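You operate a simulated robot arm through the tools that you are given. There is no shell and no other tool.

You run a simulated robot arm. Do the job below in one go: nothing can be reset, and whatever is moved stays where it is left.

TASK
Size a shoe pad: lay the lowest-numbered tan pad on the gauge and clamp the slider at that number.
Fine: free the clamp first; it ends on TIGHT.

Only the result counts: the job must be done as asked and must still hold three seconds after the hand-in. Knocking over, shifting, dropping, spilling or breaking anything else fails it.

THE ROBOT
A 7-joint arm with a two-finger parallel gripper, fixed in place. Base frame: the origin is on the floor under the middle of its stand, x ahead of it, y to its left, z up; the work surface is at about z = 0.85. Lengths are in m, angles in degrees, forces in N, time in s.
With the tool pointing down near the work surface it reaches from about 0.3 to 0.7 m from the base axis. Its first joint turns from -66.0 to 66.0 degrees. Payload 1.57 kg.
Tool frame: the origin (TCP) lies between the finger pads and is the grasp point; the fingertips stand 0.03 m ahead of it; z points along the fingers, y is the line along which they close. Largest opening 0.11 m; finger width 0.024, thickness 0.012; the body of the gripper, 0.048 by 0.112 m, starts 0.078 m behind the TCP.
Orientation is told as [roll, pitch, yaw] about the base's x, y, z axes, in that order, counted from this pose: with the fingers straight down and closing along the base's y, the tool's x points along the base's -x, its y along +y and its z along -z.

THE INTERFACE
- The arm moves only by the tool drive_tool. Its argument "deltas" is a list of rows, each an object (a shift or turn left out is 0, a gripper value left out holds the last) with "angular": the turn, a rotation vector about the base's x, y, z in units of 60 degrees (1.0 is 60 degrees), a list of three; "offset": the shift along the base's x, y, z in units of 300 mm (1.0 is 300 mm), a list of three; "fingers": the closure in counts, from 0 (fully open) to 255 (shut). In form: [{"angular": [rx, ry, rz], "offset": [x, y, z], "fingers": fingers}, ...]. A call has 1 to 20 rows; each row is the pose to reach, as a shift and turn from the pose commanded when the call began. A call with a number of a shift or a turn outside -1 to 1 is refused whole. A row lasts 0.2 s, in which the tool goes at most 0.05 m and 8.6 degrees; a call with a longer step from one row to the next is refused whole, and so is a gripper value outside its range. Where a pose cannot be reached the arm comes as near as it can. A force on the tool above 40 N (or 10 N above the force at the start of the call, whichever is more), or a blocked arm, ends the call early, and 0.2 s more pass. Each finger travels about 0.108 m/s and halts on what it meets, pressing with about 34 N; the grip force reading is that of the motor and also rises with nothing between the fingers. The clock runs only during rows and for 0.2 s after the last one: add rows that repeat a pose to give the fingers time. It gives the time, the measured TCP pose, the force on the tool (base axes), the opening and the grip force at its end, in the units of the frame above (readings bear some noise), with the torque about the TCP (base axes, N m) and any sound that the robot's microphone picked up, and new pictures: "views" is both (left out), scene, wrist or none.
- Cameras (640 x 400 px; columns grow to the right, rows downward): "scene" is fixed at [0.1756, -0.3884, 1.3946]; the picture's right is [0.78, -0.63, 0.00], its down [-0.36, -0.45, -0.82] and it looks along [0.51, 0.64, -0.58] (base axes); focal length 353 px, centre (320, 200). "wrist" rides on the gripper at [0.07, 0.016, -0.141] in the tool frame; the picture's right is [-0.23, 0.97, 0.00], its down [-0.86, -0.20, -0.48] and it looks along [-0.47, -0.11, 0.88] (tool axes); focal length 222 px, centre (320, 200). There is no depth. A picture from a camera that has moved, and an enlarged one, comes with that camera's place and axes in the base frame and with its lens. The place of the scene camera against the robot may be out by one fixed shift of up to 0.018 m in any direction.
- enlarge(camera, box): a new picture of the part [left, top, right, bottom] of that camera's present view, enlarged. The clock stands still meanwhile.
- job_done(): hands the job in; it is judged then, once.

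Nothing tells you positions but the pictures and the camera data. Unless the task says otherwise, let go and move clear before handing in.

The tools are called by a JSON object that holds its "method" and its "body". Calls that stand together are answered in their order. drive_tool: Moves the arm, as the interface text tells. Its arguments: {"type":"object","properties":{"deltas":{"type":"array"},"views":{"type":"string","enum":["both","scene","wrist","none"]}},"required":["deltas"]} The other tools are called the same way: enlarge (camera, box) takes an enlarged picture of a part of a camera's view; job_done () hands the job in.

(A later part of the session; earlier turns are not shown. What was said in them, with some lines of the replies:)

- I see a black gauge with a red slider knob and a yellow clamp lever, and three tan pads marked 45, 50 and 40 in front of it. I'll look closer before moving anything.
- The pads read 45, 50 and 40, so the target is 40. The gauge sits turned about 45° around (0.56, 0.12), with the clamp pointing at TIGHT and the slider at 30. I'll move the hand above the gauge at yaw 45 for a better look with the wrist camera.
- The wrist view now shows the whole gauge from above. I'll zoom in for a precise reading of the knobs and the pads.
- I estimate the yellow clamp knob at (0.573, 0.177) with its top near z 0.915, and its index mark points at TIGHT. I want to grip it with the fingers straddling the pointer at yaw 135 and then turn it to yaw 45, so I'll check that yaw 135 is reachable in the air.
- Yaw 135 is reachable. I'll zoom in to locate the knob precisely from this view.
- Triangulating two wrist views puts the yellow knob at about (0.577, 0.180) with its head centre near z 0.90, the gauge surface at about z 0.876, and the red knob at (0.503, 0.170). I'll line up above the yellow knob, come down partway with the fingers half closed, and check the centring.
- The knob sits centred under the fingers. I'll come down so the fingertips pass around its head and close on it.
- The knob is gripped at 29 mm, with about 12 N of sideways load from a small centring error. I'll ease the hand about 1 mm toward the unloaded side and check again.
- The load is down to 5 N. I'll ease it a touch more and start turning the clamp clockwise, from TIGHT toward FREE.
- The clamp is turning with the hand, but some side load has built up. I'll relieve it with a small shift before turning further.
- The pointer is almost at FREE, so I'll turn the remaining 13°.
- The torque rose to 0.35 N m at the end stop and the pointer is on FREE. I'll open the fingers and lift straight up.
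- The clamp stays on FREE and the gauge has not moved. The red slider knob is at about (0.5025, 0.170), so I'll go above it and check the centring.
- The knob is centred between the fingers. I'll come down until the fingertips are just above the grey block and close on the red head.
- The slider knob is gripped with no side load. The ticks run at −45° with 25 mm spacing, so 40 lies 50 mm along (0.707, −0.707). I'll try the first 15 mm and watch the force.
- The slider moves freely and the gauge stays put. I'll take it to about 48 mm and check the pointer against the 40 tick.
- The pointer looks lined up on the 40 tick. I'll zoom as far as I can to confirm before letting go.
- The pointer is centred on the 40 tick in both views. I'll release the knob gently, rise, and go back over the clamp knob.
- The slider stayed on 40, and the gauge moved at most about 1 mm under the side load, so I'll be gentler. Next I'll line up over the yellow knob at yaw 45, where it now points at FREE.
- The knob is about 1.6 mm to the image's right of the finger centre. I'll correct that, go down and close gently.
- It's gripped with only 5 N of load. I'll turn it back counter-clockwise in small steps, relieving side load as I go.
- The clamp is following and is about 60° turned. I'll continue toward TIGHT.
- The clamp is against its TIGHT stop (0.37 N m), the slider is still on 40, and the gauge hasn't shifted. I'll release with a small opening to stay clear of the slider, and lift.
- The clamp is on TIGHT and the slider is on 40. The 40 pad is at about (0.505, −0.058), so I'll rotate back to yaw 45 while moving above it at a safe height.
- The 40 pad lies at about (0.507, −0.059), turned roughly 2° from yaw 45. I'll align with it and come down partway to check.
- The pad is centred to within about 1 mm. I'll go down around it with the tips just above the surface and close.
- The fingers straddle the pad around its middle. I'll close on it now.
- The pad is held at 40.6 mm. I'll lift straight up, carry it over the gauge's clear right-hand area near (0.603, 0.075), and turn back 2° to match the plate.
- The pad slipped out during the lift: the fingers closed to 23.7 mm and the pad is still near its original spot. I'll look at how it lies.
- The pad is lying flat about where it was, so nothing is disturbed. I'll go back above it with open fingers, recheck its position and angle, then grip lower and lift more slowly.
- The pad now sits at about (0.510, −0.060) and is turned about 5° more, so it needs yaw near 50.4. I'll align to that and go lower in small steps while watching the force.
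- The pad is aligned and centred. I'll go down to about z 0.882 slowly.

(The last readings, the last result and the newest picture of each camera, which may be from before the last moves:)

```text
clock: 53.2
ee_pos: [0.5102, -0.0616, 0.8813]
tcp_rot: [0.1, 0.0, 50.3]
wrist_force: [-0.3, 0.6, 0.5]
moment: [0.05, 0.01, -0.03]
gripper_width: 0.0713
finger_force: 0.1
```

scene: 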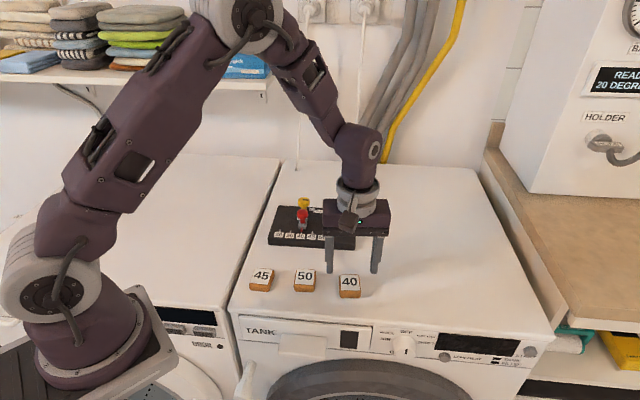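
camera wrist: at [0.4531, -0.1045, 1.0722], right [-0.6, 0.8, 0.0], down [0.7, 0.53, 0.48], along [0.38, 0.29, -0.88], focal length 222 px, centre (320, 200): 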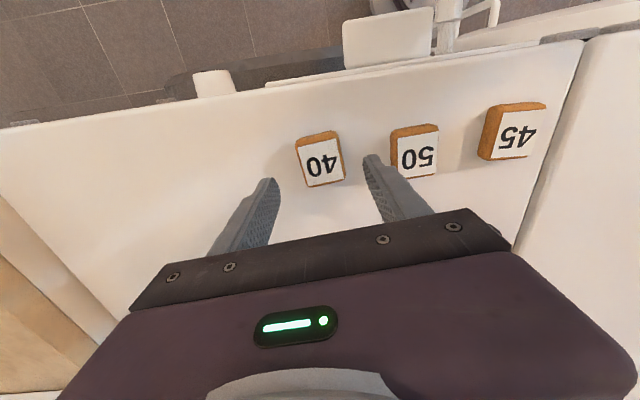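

There's still no contact and the tips are about 1 mm above the surface. I'll close on the pad and hold, then test-lift a few millimetres.

{"method": "drive_tool", "body": {"deltas": [{"offset": [0, 0, 0], "fingers": 130}, {"offset": [0, 0, 0], "fingers": 150}, {"offset": [0, 0, 0], "fingers": 160}, {"offset": [0, 0, 0], "fingers": 255}, {"offset": [0, 0, 0], "fingers": 255}, {"offset": [0, 0, 0], "fingers": 255}]}}

{"method": "enlarge", "body": {"camera": "wrist", "box": [240, 110, 400, 210]}}

{"method": "enlarge", "body": {"camera": "scene", "box": [310, 240, 390, 305]}}

```text
clock: 54.6
ee_pos: [0.5106, -0.0612, 0.8809]
tcp_rot: [-0.1, 0.1, 50.3]
wrist_force: [-0.1, 0.4, -0.6]
moment: [0.0, -0.02, -0.02]
gripper_width: 0.0407
finger_force: 34.3
camera wrist: at [0.4539, -0.1048, 1.0226], right [-0.6, 0.8, 0.0], down [0.7, 0.53, 0.48], along [0.38, 0.29, -0.88], focal length 222 px, centre (320, 200)
```

scene: 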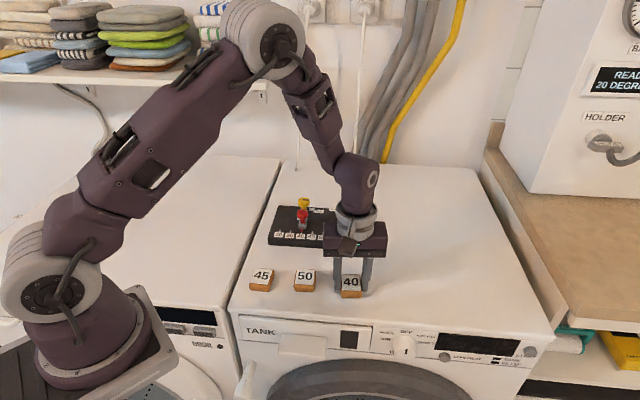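
wrist: 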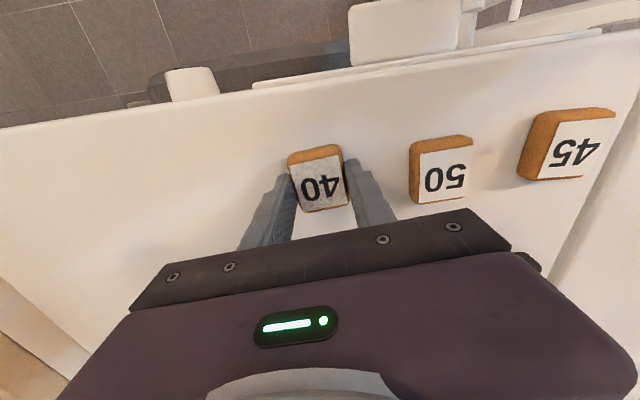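

```text
4.00 times, centred on (320, 160) of wrist
camera zoom: at [0.4539, -0.1048, 1.0226], right [-0.6, 0.8, 0.0], down [0.7, 0.53, 0.48], along [0.38, 0.29, -0.88], focal length 888 px, centre (320, 360)
```

zoom: 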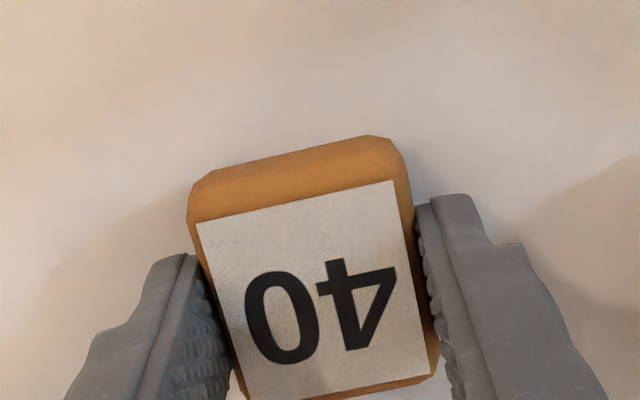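

```text
6.15 times, centred on (350, 272) of scene
camera zoom: at [0.1756, -0.3884, 1.3946], right [0.78, -0.63, 0.0], down [-0.36, -0.45, -0.82], along [0.51, 0.64, -0.58], focal length 2171 px, centre (135, -246)
```

zoom: 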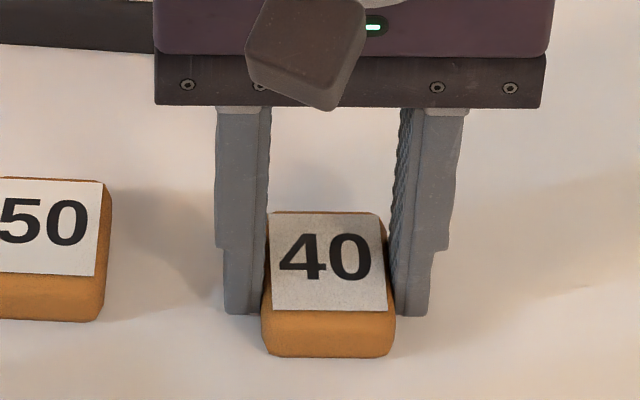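

{"method": "drive_tool", "body": {"deltas": [{"offset": [0, 0, 0.004], "fingers": 255}, {"offset": [0, 0, 0.008], "fingers": 255}, {"offset": [0, 0, 0.014], "fingers": 255}, {"offset": [0, 0, 0.02], "fingers": 255}, {"offset": [0, 0, 0.026], "fingers": 255}, {"offset": [0, 0, 0.032], "fingers": 255}, {"offset": [0, 0, 0.04], "fingers": 255}]}}

{"method": "enlarge", "body": {"camera": "scene", "box": [310, 240, 390, 305]}}

```text
clock: 56.2
ee_pos: [0.5087, -0.0626, 0.8951]
tcp_rot: [0.1, -0.1, 50.2]
wrist_force: [-0.3, -0.1, 0.1]
moment: [0.05, 0.0, 0.0]
gripper_width: 0.0407
finger_force: 33.4
camera wrist: at [0.4534, -0.1056, 1.0352], right [-0.6, 0.8, 0.0], down [0.7, 0.53, 0.48], along [0.38, 0.29, -0.88], focal length 222 px, centre (320, 200)
```

scene: 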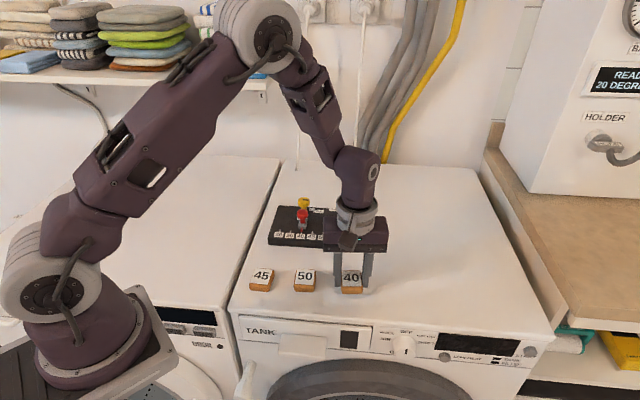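
wrist: 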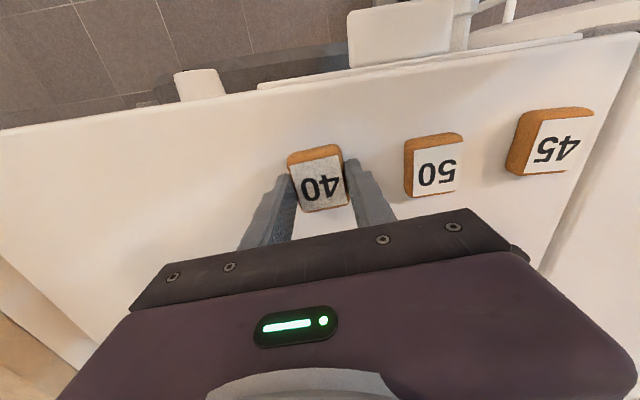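

```text
6.15 times, centred on (350, 272) of scene
camera zoom: at [0.1756, -0.3884, 1.3946], right [0.78, -0.63, 0.0], down [-0.36, -0.45, -0.82], along [0.51, 0.64, -0.58], focal length 2171 px, centre (135, -246)
```

zoom: 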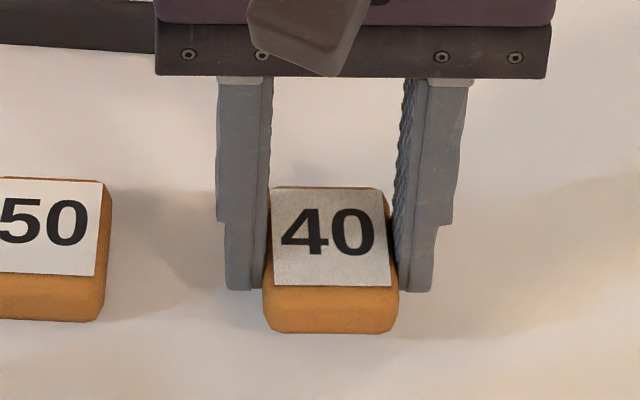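

The pad is coming up with the fingers. I'll keep lifting slowly to about z 0.945.

{"method": "drive_tool", "body": {"deltas": [{"offset": [0, 0, 0.01], "fingers": 255}, {"offset": [0, 0, 0.025], "fingers": 255}, {"offset": [0, 0, 0.042], "fingers": 255}, {"offset": [0, 0, 0.06], "fingers": 255}, {"offset": [0, 0, 0.08], "fingers": 255}, {"offset": [0, 0, 0.1], "fingers": 255}, {"offset": [0, 0, 0.12], "fingers": 255}, {"offset": [0, 0, 0.14], "fingers": 255}, {"offset": [0, 0, 0.158], "fingers": 255}, {"offset": [0, 0, 0.17], "fingers": 255}, {"offset": [0, 0, 0.175], "fingers": 255}]}}

{"method": "enlarge", "body": {"camera": "scene", "box": [310, 220, 390, 285]}}

```text
clock: 58.6
ee_pos: [0.51, -0.0622, 0.9449]
tcp_rot: [0.1, 0.0, 50.3]
wrist_force: [0.0, 0.2, -0.6]
moment: [0.02, 0.01, -0.01]
gripper_width: 0.0406
finger_force: 34.0
camera wrist: at [0.4536, -0.1055, 1.0875], right [-0.6, 0.8, 0.0], down [0.7, 0.53, 0.48], along [0.38, 0.29, -0.88], focal length 222 px, centre (320, 200)
```

scene: 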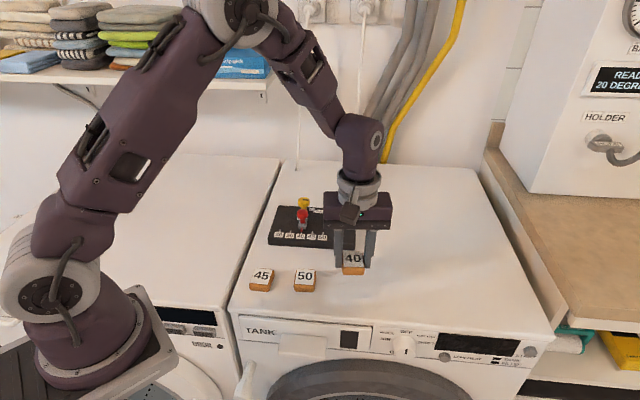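
wrist: 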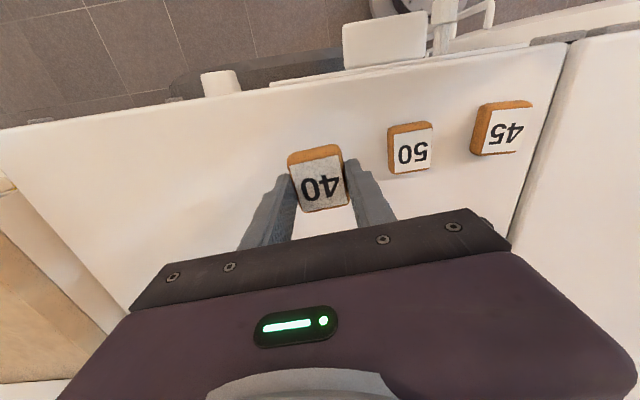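

```text
6.15 times, centred on (350, 252) of scene
camera zoom: at [0.1756, -0.3884, 1.3946], right [0.78, -0.63, 0.0], down [-0.36, -0.45, -0.82], along [0.51, 0.64, -0.58], focal length 2171 px, centre (135, -123)
```

zoom: 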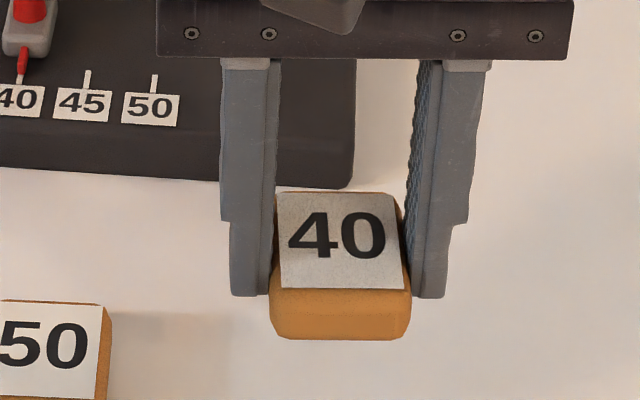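

The pad is held firmly. I'll carry it slowly and level over the right part of the gauge.

{"method": "drive_tool", "body": {"deltas": [{"offset": [0.006, 0.009, 0], "angular": [0, 0, -0.002], "fingers": 255}, {"offset": [0.0185, 0.027, 0], "angular": [0, 0, -0.005], "fingers": 255}, {"offset": [0.034, 0.05, 0], "angular": [0, 0, -0.01], "fingers": 255}, {"offset": [0.0525, 0.077, 0], "angular": [0, 0, -0.015], "fingers": 255}, {"offset": [0.074, 0.109, 0], "angular": [0, 0, -0.022], "fingers": 255}, {"offset": [0.096, 0.14, 0], "angular": [0, 0, -0.028], "fingers": 255}, {"offset": [0.117, 0.172, 0], "angular": [0, 0, -0.034], "fingers": 255}, {"offset": [0.139, 0.204, 0], "angular": [0, 0, -0.04], "fingers": 255}, {"offset": [0.161, 0.236, 0], "angular": [0, 0, -0.047], "fingers": 255}, {"offset": [0.182, 0.267, 0], "angular": [0, 0, -0.053], "fingers": 255}, {"offset": [0.204, 0.299, 0], "angular": [0, 0, -0.06], "fingers": 255}, {"offset": [0.2256, 0.331, 0], "angular": [0, 0, -0.066], "fingers": 255}, {"offset": [0.247, 0.362, 0], "angular": [0, 0, -0.072], "fingers": 255}, {"offset": [0.266, 0.39, 0], "angular": [0, 0, -0.077], "fingers": 255}, {"offset": [0.281, 0.412, 0], "angular": [0, 0, -0.082], "fingers": 255}, {"offset": [0.2936, 0.43, 0], "angular": [0, 0, -0.086], "fingers": 255}, {"offset": [0.303, 0.444, 0], "angular": [0, 0, -0.088], "fingers": 255}, {"offset": [0.309, 0.453, 0], "angular": [0, 0, -0.09], "fingers": 255}, {"offset": [0.309, 0.453, 0], "angular": [0, 0, -0.09], "fingers": 255}]}}

{"method": "enlarge", "body": {"camera": "scene", "box": [260, 180, 380, 255]}}

{"method": "enlarge", "body": {"camera": "wrist", "box": [220, 60, 440, 200]}}

```text
clock: 62.6
ee_pos: [0.6016, 0.0742, 0.9449]
tcp_rot: [0.1, 0.0, 44.9]
wrist_force: [0.0, -0.1, -1.1]
moment: [-0.05, -0.02, 0.0]
gripper_width: 0.0408
finger_force: 34.0
camera wrist: at [0.5426, 0.0362, 1.0865], right [-0.53, 0.85, 0.0], down [0.75, 0.46, 0.48], along [0.41, 0.25, -0.88], focal length 222 px, centre (320, 200)
```

scene: 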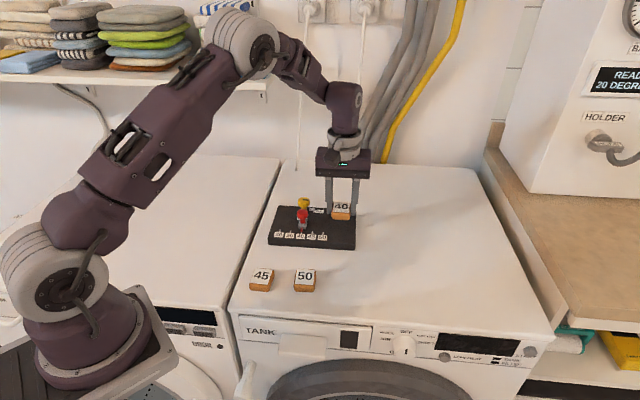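
wrist: 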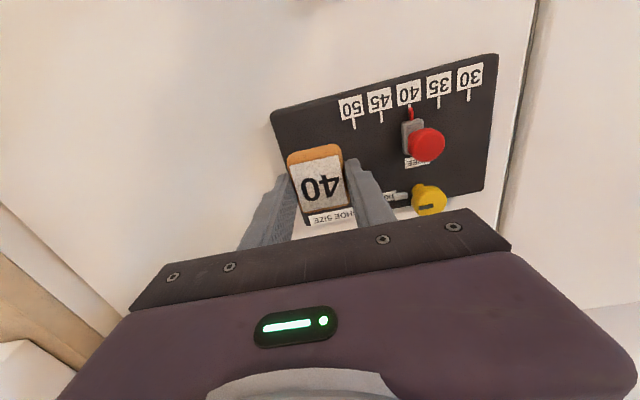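

```text
5.33 times, centred on (320, 218) of scene
camera zoom: at [0.1756, -0.3884, 1.3946], right [0.78, -0.63, 0.0], down [-0.36, -0.45, -0.82], along [0.51, 0.64, -0.58], focal length 1882 px, centre (320, 107)
```

zoom: 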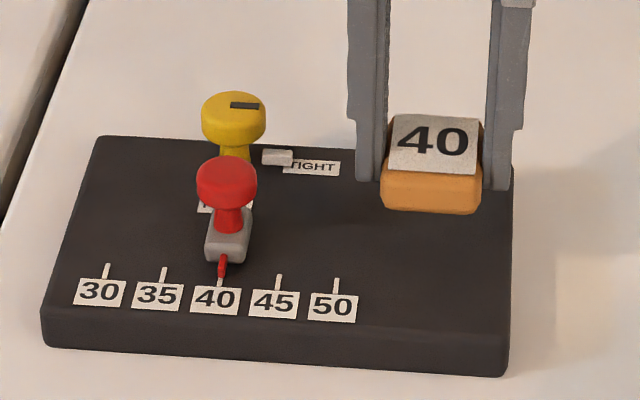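

```text
2.86 times, centred on (330, 130) of wrist
camera zoom: at [0.5426, 0.0362, 1.0865], right [-0.53, 0.85, 0.0], down [0.75, 0.46, 0.48], along [0.41, 0.25, -0.88], focal length 635 px, centre (291, 400)
```

zoom: 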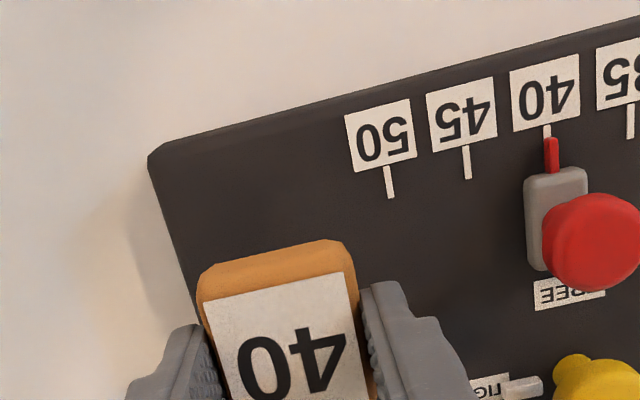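

The pad hangs over the clear right-hand area of the plate, well away from the slider. I'll lower it to just above the surface.

{"method": "drive_tool", "body": {"deltas": [{"offset": [0, 0, -0.01], "fingers": 255}, {"offset": [0, 0, -0.025], "fingers": 255}, {"offset": [0, 0, -0.042], "fingers": 255}, {"offset": [0, 0, -0.06], "fingers": 255}, {"offset": [0, 0, -0.077], "fingers": 255}, {"offset": [0, 0, -0.092], "fingers": 255}, {"offset": [0, 0, -0.104], "fingers": 255}, {"offset": [0, 0, -0.112], "fingers": 255}, {"offset": [0, 0, -0.112], "fingers": 255}]}}

{"method": "enlarge", "body": {"camera": "scene", "box": [280, 185, 380, 255]}}

```text
clock: 64.6
ee_pos: [0.6022, 0.0746, 0.9123]
tcp_rot: [0.0, 0.1, 44.9]
wrist_force: [-0.4, 0.6, 0.2]
moment: [-0.02, 0.0, 0.0]
gripper_width: 0.0409
finger_force: 33.9
camera wrist: at [0.5419, 0.0362, 1.0532], right [-0.53, 0.85, 0.0], down [0.75, 0.46, 0.48], along [0.41, 0.25, -0.88], focal length 222 px, centre (320, 200)
```

scene: 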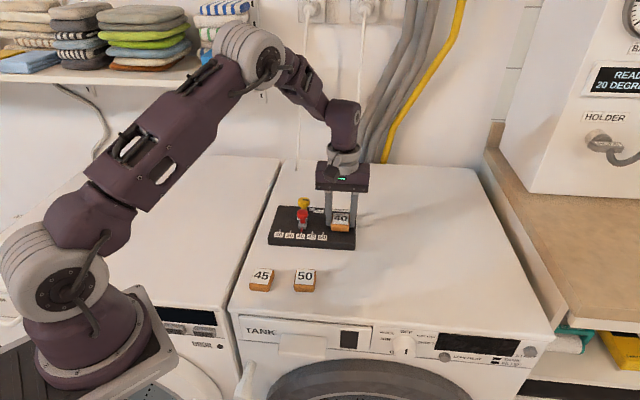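
wrist: 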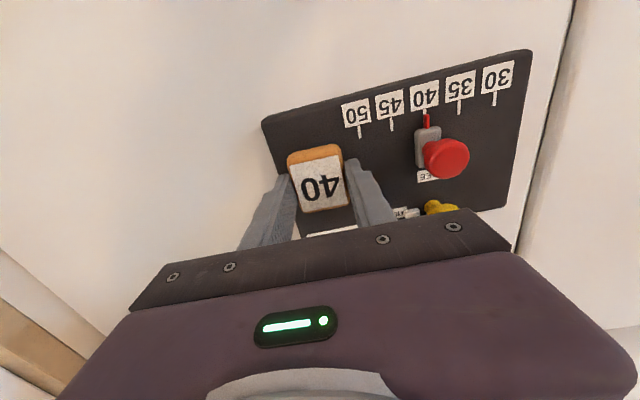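

```text
5.71 times, centred on (330, 220) of scene
camera zoom: at [0.1756, -0.3884, 1.3946], right [0.78, -0.63, 0.0], down [-0.36, -0.45, -0.82], along [0.51, 0.64, -0.58], focal length 2016 px, centre (263, 86)
```

zoom: 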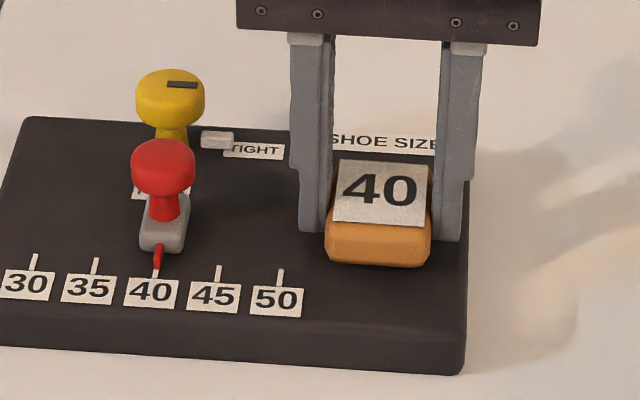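

The pad is just above the plate. I'll lower it in sub-millimetre steps, checking the force for contact.

{"method": "drive_tool", "body": {"deltas": [{"offset": [0, 0, -0.004], "fingers": 255}, {"offset": [0, 0, -0.008], "fingers": 255}, {"offset": [0, 0, -0.01], "fingers": 255}, {"offset": [0, 0, -0.01], "fingers": 255}], "views": "none"}}

{"method": "drive_tool", "body": {"deltas": [{"offset": [0, 0, -0.0025], "fingers": 255}, {"offset": [0, 0, -0.0025], "fingers": 255}], "views": "none"}}

```text
clock: 65.6
ee_pos: [0.6018, 0.0743, 0.9083]
tcp_rot: [0.0, 0.1, 44.9]
wrist_force: [0.8, -0.8, -0.9]
moment: [0.05, -0.01, 0.02]
gripper_width: 0.0409
finger_force: 33.8
```

```text
clock: 66.2
ee_pos: [0.603, 0.0737, 0.9085]
tcp_rot: [0.0, 0.0, 45.0]
wrist_force: [1.0, 0.7, -1.7]
moment: [-0.03, -0.04, -0.03]
gripper_width: 0.0408
finger_force: 34.1
```

{"method": "drive_tool", "body": {"deltas": [{"offset": [0, 0, -0.0025], "fingers": 255}, {"offset": [0, 0, -0.0025], "fingers": 255}], "views": "none"}}

{"method": "drive_tool", "body": {"deltas": [{"offset": [0, 0, -0.0025], "fingers": 255}, {"offset": [0, 0, -0.0025], "fingers": 255}], "views": "scene"}}

{"method": "enlarge", "body": {"camera": "scene", "box": [310, 195, 370, 240]}}

```text
clock: 66.8
ee_pos: [0.6017, 0.0747, 0.9072]
tcp_rot: [-0.1, 0.1, 44.9]
wrist_force: [0.8, 0.7, -0.3]
moment: [0.01, -0.01, 0.03]
gripper_width: 0.0409
finger_force: 34.2
```

```text
clock: 67.4
ee_pos: [0.6032, 0.0734, 0.9065]
tcp_rot: [0.0, 0.1, 44.9]
wrist_force: [-0.1, 0.2, -0.4]
moment: [0.01, 0.01, 0.01]
gripper_width: 0.0411
finger_force: 34.0
```

scene: 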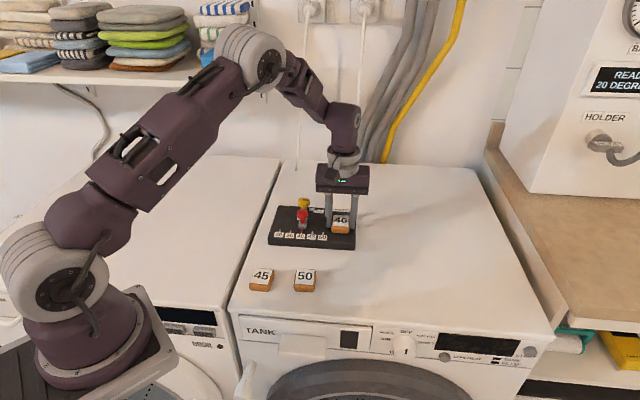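

```text
8.89 times, centred on (340, 218) of scene
camera zoom: at [0.1756, -0.3884, 1.3946], right [0.78, -0.63, 0.0], down [-0.36, -0.45, -0.82], along [0.51, 0.64, -0.58], focal length 3136 px, centre (142, 44)
```

zoom: 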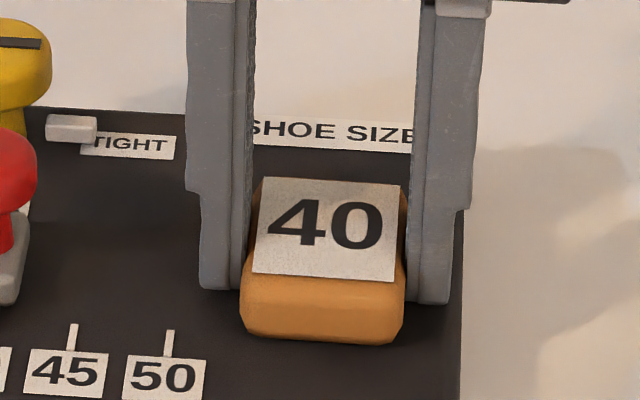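

{"method": "drive_tool", "body": {"deltas": [{"offset": [0, 0, -0.0025], "fingers": 255}, {"offset": [0, 0, -0.0025], "fingers": 255}], "views": "none"}}

{"method": "drive_tool", "body": {"deltas": [{"offset": [0, 0, -0.0025], "fingers": 255}, {"offset": [0, 0, -0.0025], "fingers": 255}], "views": "none"}}

```text
clock: 68.0
ee_pos: [0.6021, 0.073, 0.9064]
tcp_rot: [0.0, 0.0, 44.9]
wrist_force: [-0.9, -0.1, -1.2]
moment: [0.02, 0.0, 0.02]
gripper_width: 0.0409
finger_force: 33.8
```

```text
clock: 68.6
ee_pos: [0.6019, 0.0737, 0.9052]
tcp_rot: [-0.1, 0.0, 44.8]
wrist_force: [0.7, -1.3, 8.5]
moment: [-0.06, 0.06, 0.03]
gripper_width: 0.0407
finger_force: 34.2
```

Contact is felt (8.5 N upward), so the pad is resting on the plate. I'll release it slowly and lift straight up.

{"method": "drive_tool", "body": {"deltas": [{"offset": [0, 0, 0.001], "fingers": 255}, {"offset": [0, 0, 0.001], "fingers": 158}, {"offset": [0, 0, 0.001], "fingers": 145}, {"offset": [0, 0, 0.001], "fingers": 130}, {"offset": [0, 0, 0.001], "fingers": 120}, {"offset": [0, 0, 0.001], "fingers": 120}]}}

{"method": "enlarge", "body": {"camera": "scene", "box": [300, 190, 370, 245]}}

{"method": "enlarge", "body": {"camera": "wrist", "box": [240, 110, 400, 230]}}

```text
clock: 70.0
ee_pos: [0.6017, 0.0734, 0.9045]
tcp_rot: [0.0, 0.0, 44.9]
wrist_force: [-0.3, -0.3, -0.4]
moment: [-0.01, 0.0, 0.02]
gripper_width: 0.0582
finger_force: 0.1
camera wrist: at [0.5421, 0.0362, 1.0464], right [-0.53, 0.85, 0.0], down [0.75, 0.46, 0.48], along [0.41, 0.25, -0.88], focal length 222 px, centre (320, 200)
```

scene: 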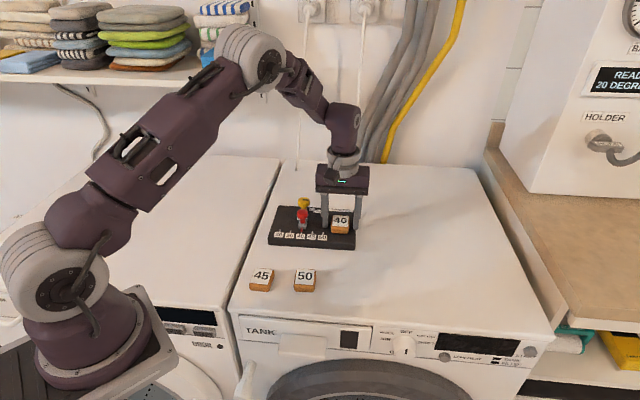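
wrist: 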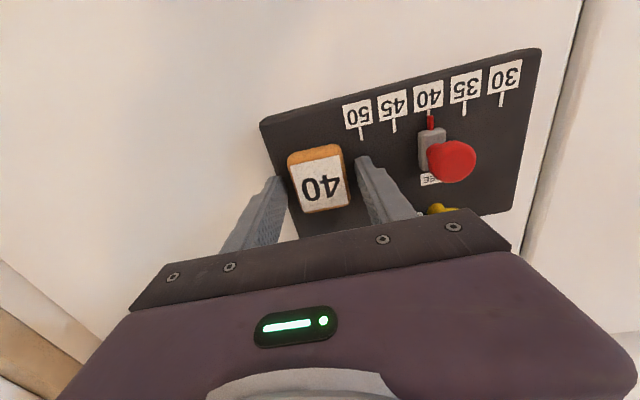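

```text
7.27 times, centred on (335, 218) of scene
camera zoom: at [0.1756, -0.3884, 1.3946], right [0.78, -0.63, 0.0], down [-0.36, -0.45, -0.82], along [0.51, 0.64, -0.58], focal length 2566 px, centre (211, 73)
```

zoom: 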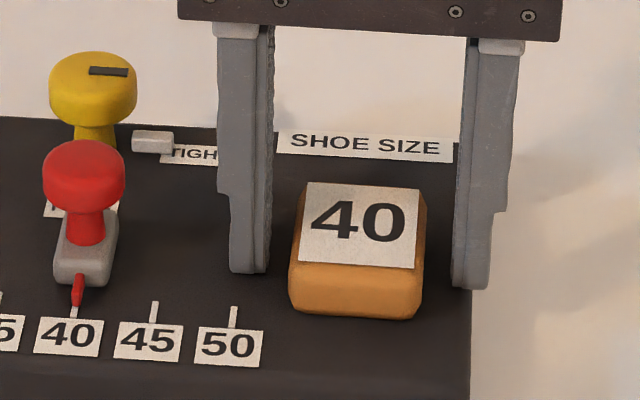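

```text
3.33 times, centred on (320, 170) of wrist
camera zoom: at [0.5421, 0.0362, 1.0464], right [-0.53, 0.85, 0.0], down [0.75, 0.46, 0.48], along [0.41, 0.25, -0.88], focal length 740 px, centre (320, 300)
```

zoom: 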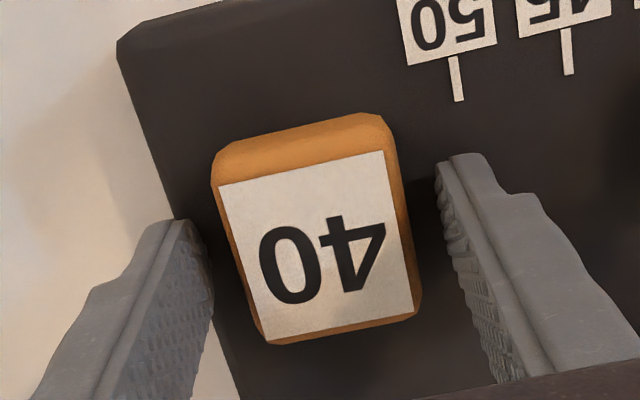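

The pad sits flat on the plate with both fingers clear of it. I'll rise straight up, back off toward the start pose, and check everything.

{"method": "drive_tool", "body": {"deltas": [{"offset": [0, 0, 0.03], "fingers": 120}, {"offset": [0, 0, 0.08], "fingers": 120}, {"offset": [0, 0, 0.16], "fingers": 120}, {"offset": [0, 0, 0.26], "fingers": 120}, {"offset": [0, 0, 0.38], "fingers": 120}, {"offset": [0, 0, 0.5], "fingers": 120}, {"offset": [-0.1, -0.05, 0.62], "fingers": 120}, {"offset": [-0.2, -0.1, 0.7], "fingers": 120}, {"offset": [-0.2, -0.1, 0.7], "fingers": 120}]}}

{"method": "enlarge", "body": {"camera": "scene", "box": [255, 190, 375, 265]}}

{"method": "enlarge", "body": {"camera": "scene", "box": [240, 240, 400, 340]}}

{"method": "enlarge", "body": {"camera": "scene", "box": [280, 220, 328, 250]}}

```text
clock: 72.0
ee_pos: [0.54, 0.0441, 1.1166]
tcp_rot: [0.0, 0.1, 44.9]
wrist_force: [-0.1, 0.2, -0.9]
moment: [-0.01, -0.02, -0.02]
gripper_width: 0.0581
finger_force: 0.1
camera wrist: at [0.4811, 0.0057, 1.2576], right [-0.53, 0.85, 0.0], down [0.75, 0.46, 0.48], along [0.41, 0.25, -0.88], focal length 222 px, centre (320, 200)
```

scene: 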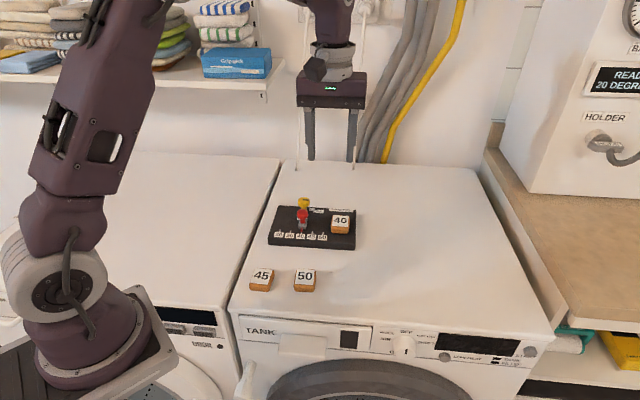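
wrist: 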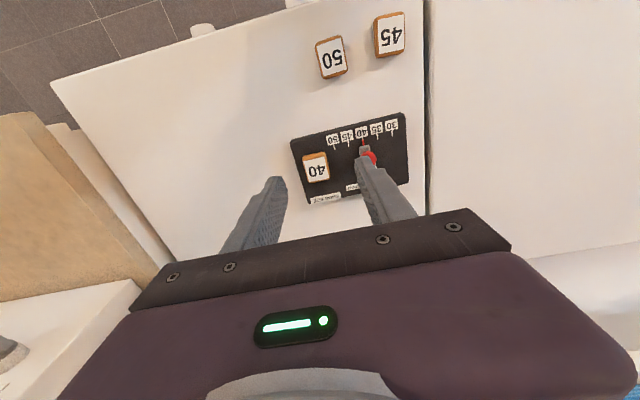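

```text
5.33 times, centred on (315, 228) of scene
camera zoom: at [0.1756, -0.3884, 1.3946], right [0.78, -0.63, 0.0], down [-0.36, -0.45, -0.82], along [0.51, 0.64, -0.58], focal length 1882 px, centre (347, 53)
```

zoom: 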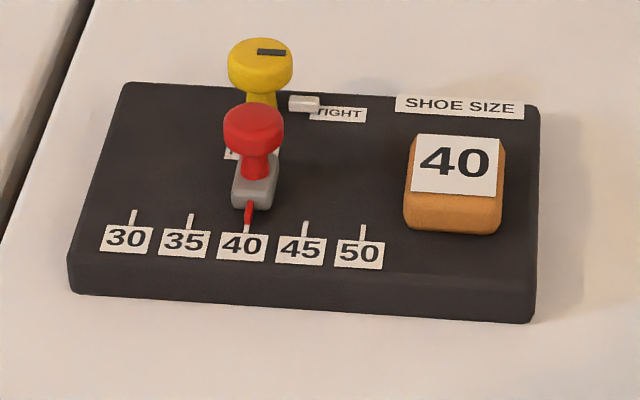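

```text
4.00 times, centred on (320, 290) of scene
camera zoom: at [0.1756, -0.3884, 1.3946], right [0.78, -0.63, 0.0], down [-0.36, -0.45, -0.82], along [0.51, 0.64, -0.58], focal length 1411 px, centre (320, -160)
```

zoom: 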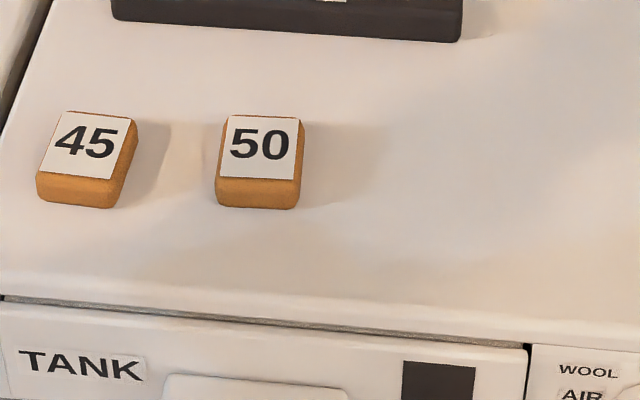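

```text
13.33 times, centred on (304, 235) of scene
camera zoom: at [0.1756, -0.3884, 1.3946], right [0.78, -0.63, 0.0], down [-0.36, -0.45, -0.82], along [0.51, 0.64, -0.58], focal length 4704 px, centre (533, -267)
```

zoom: 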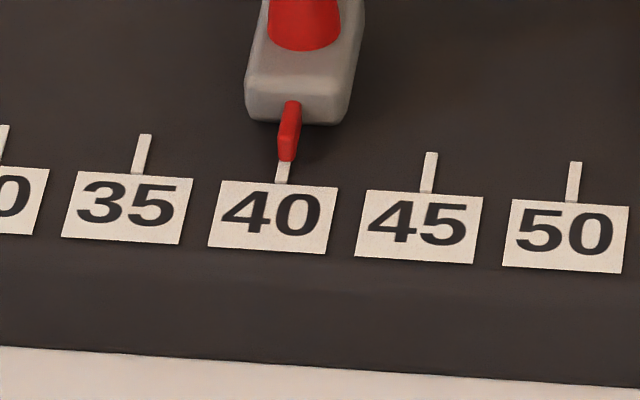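

Pad 40 lies flat on the gauge, the slider pointer is on 40, and the clamp points at TIGHT. The 45 and 50 pads haven't moved and the arm is clear, so I'm handing in.

{"method": "job_done", "body": {}}

```text
The job is handed in.
```

The job is handed in: the 40 pad, the lowest-numbered tan pad, lies flat on the right side of the gauge. The slider is clamped at 40. I freed the clamp first, moved the slider, then turned the clamp back until it met its TIGHT stop.

- **Pad slip:** the pad slipped from the fingers on the first lift and stayed near its original spot, lying flat. I gripped it lower the second time and set it down without trouble.
- **Gauge movement:** the gauge appears to have shifted forward about 1–1.5 mm, most likely from side load while I moved the slider. It did not visibly move after that.
- **Other pads:** the 45 and 50 pads are where they started.

In the last pictures before hand-in, the pointer was on the 40 tick and the gripper was open and clear.
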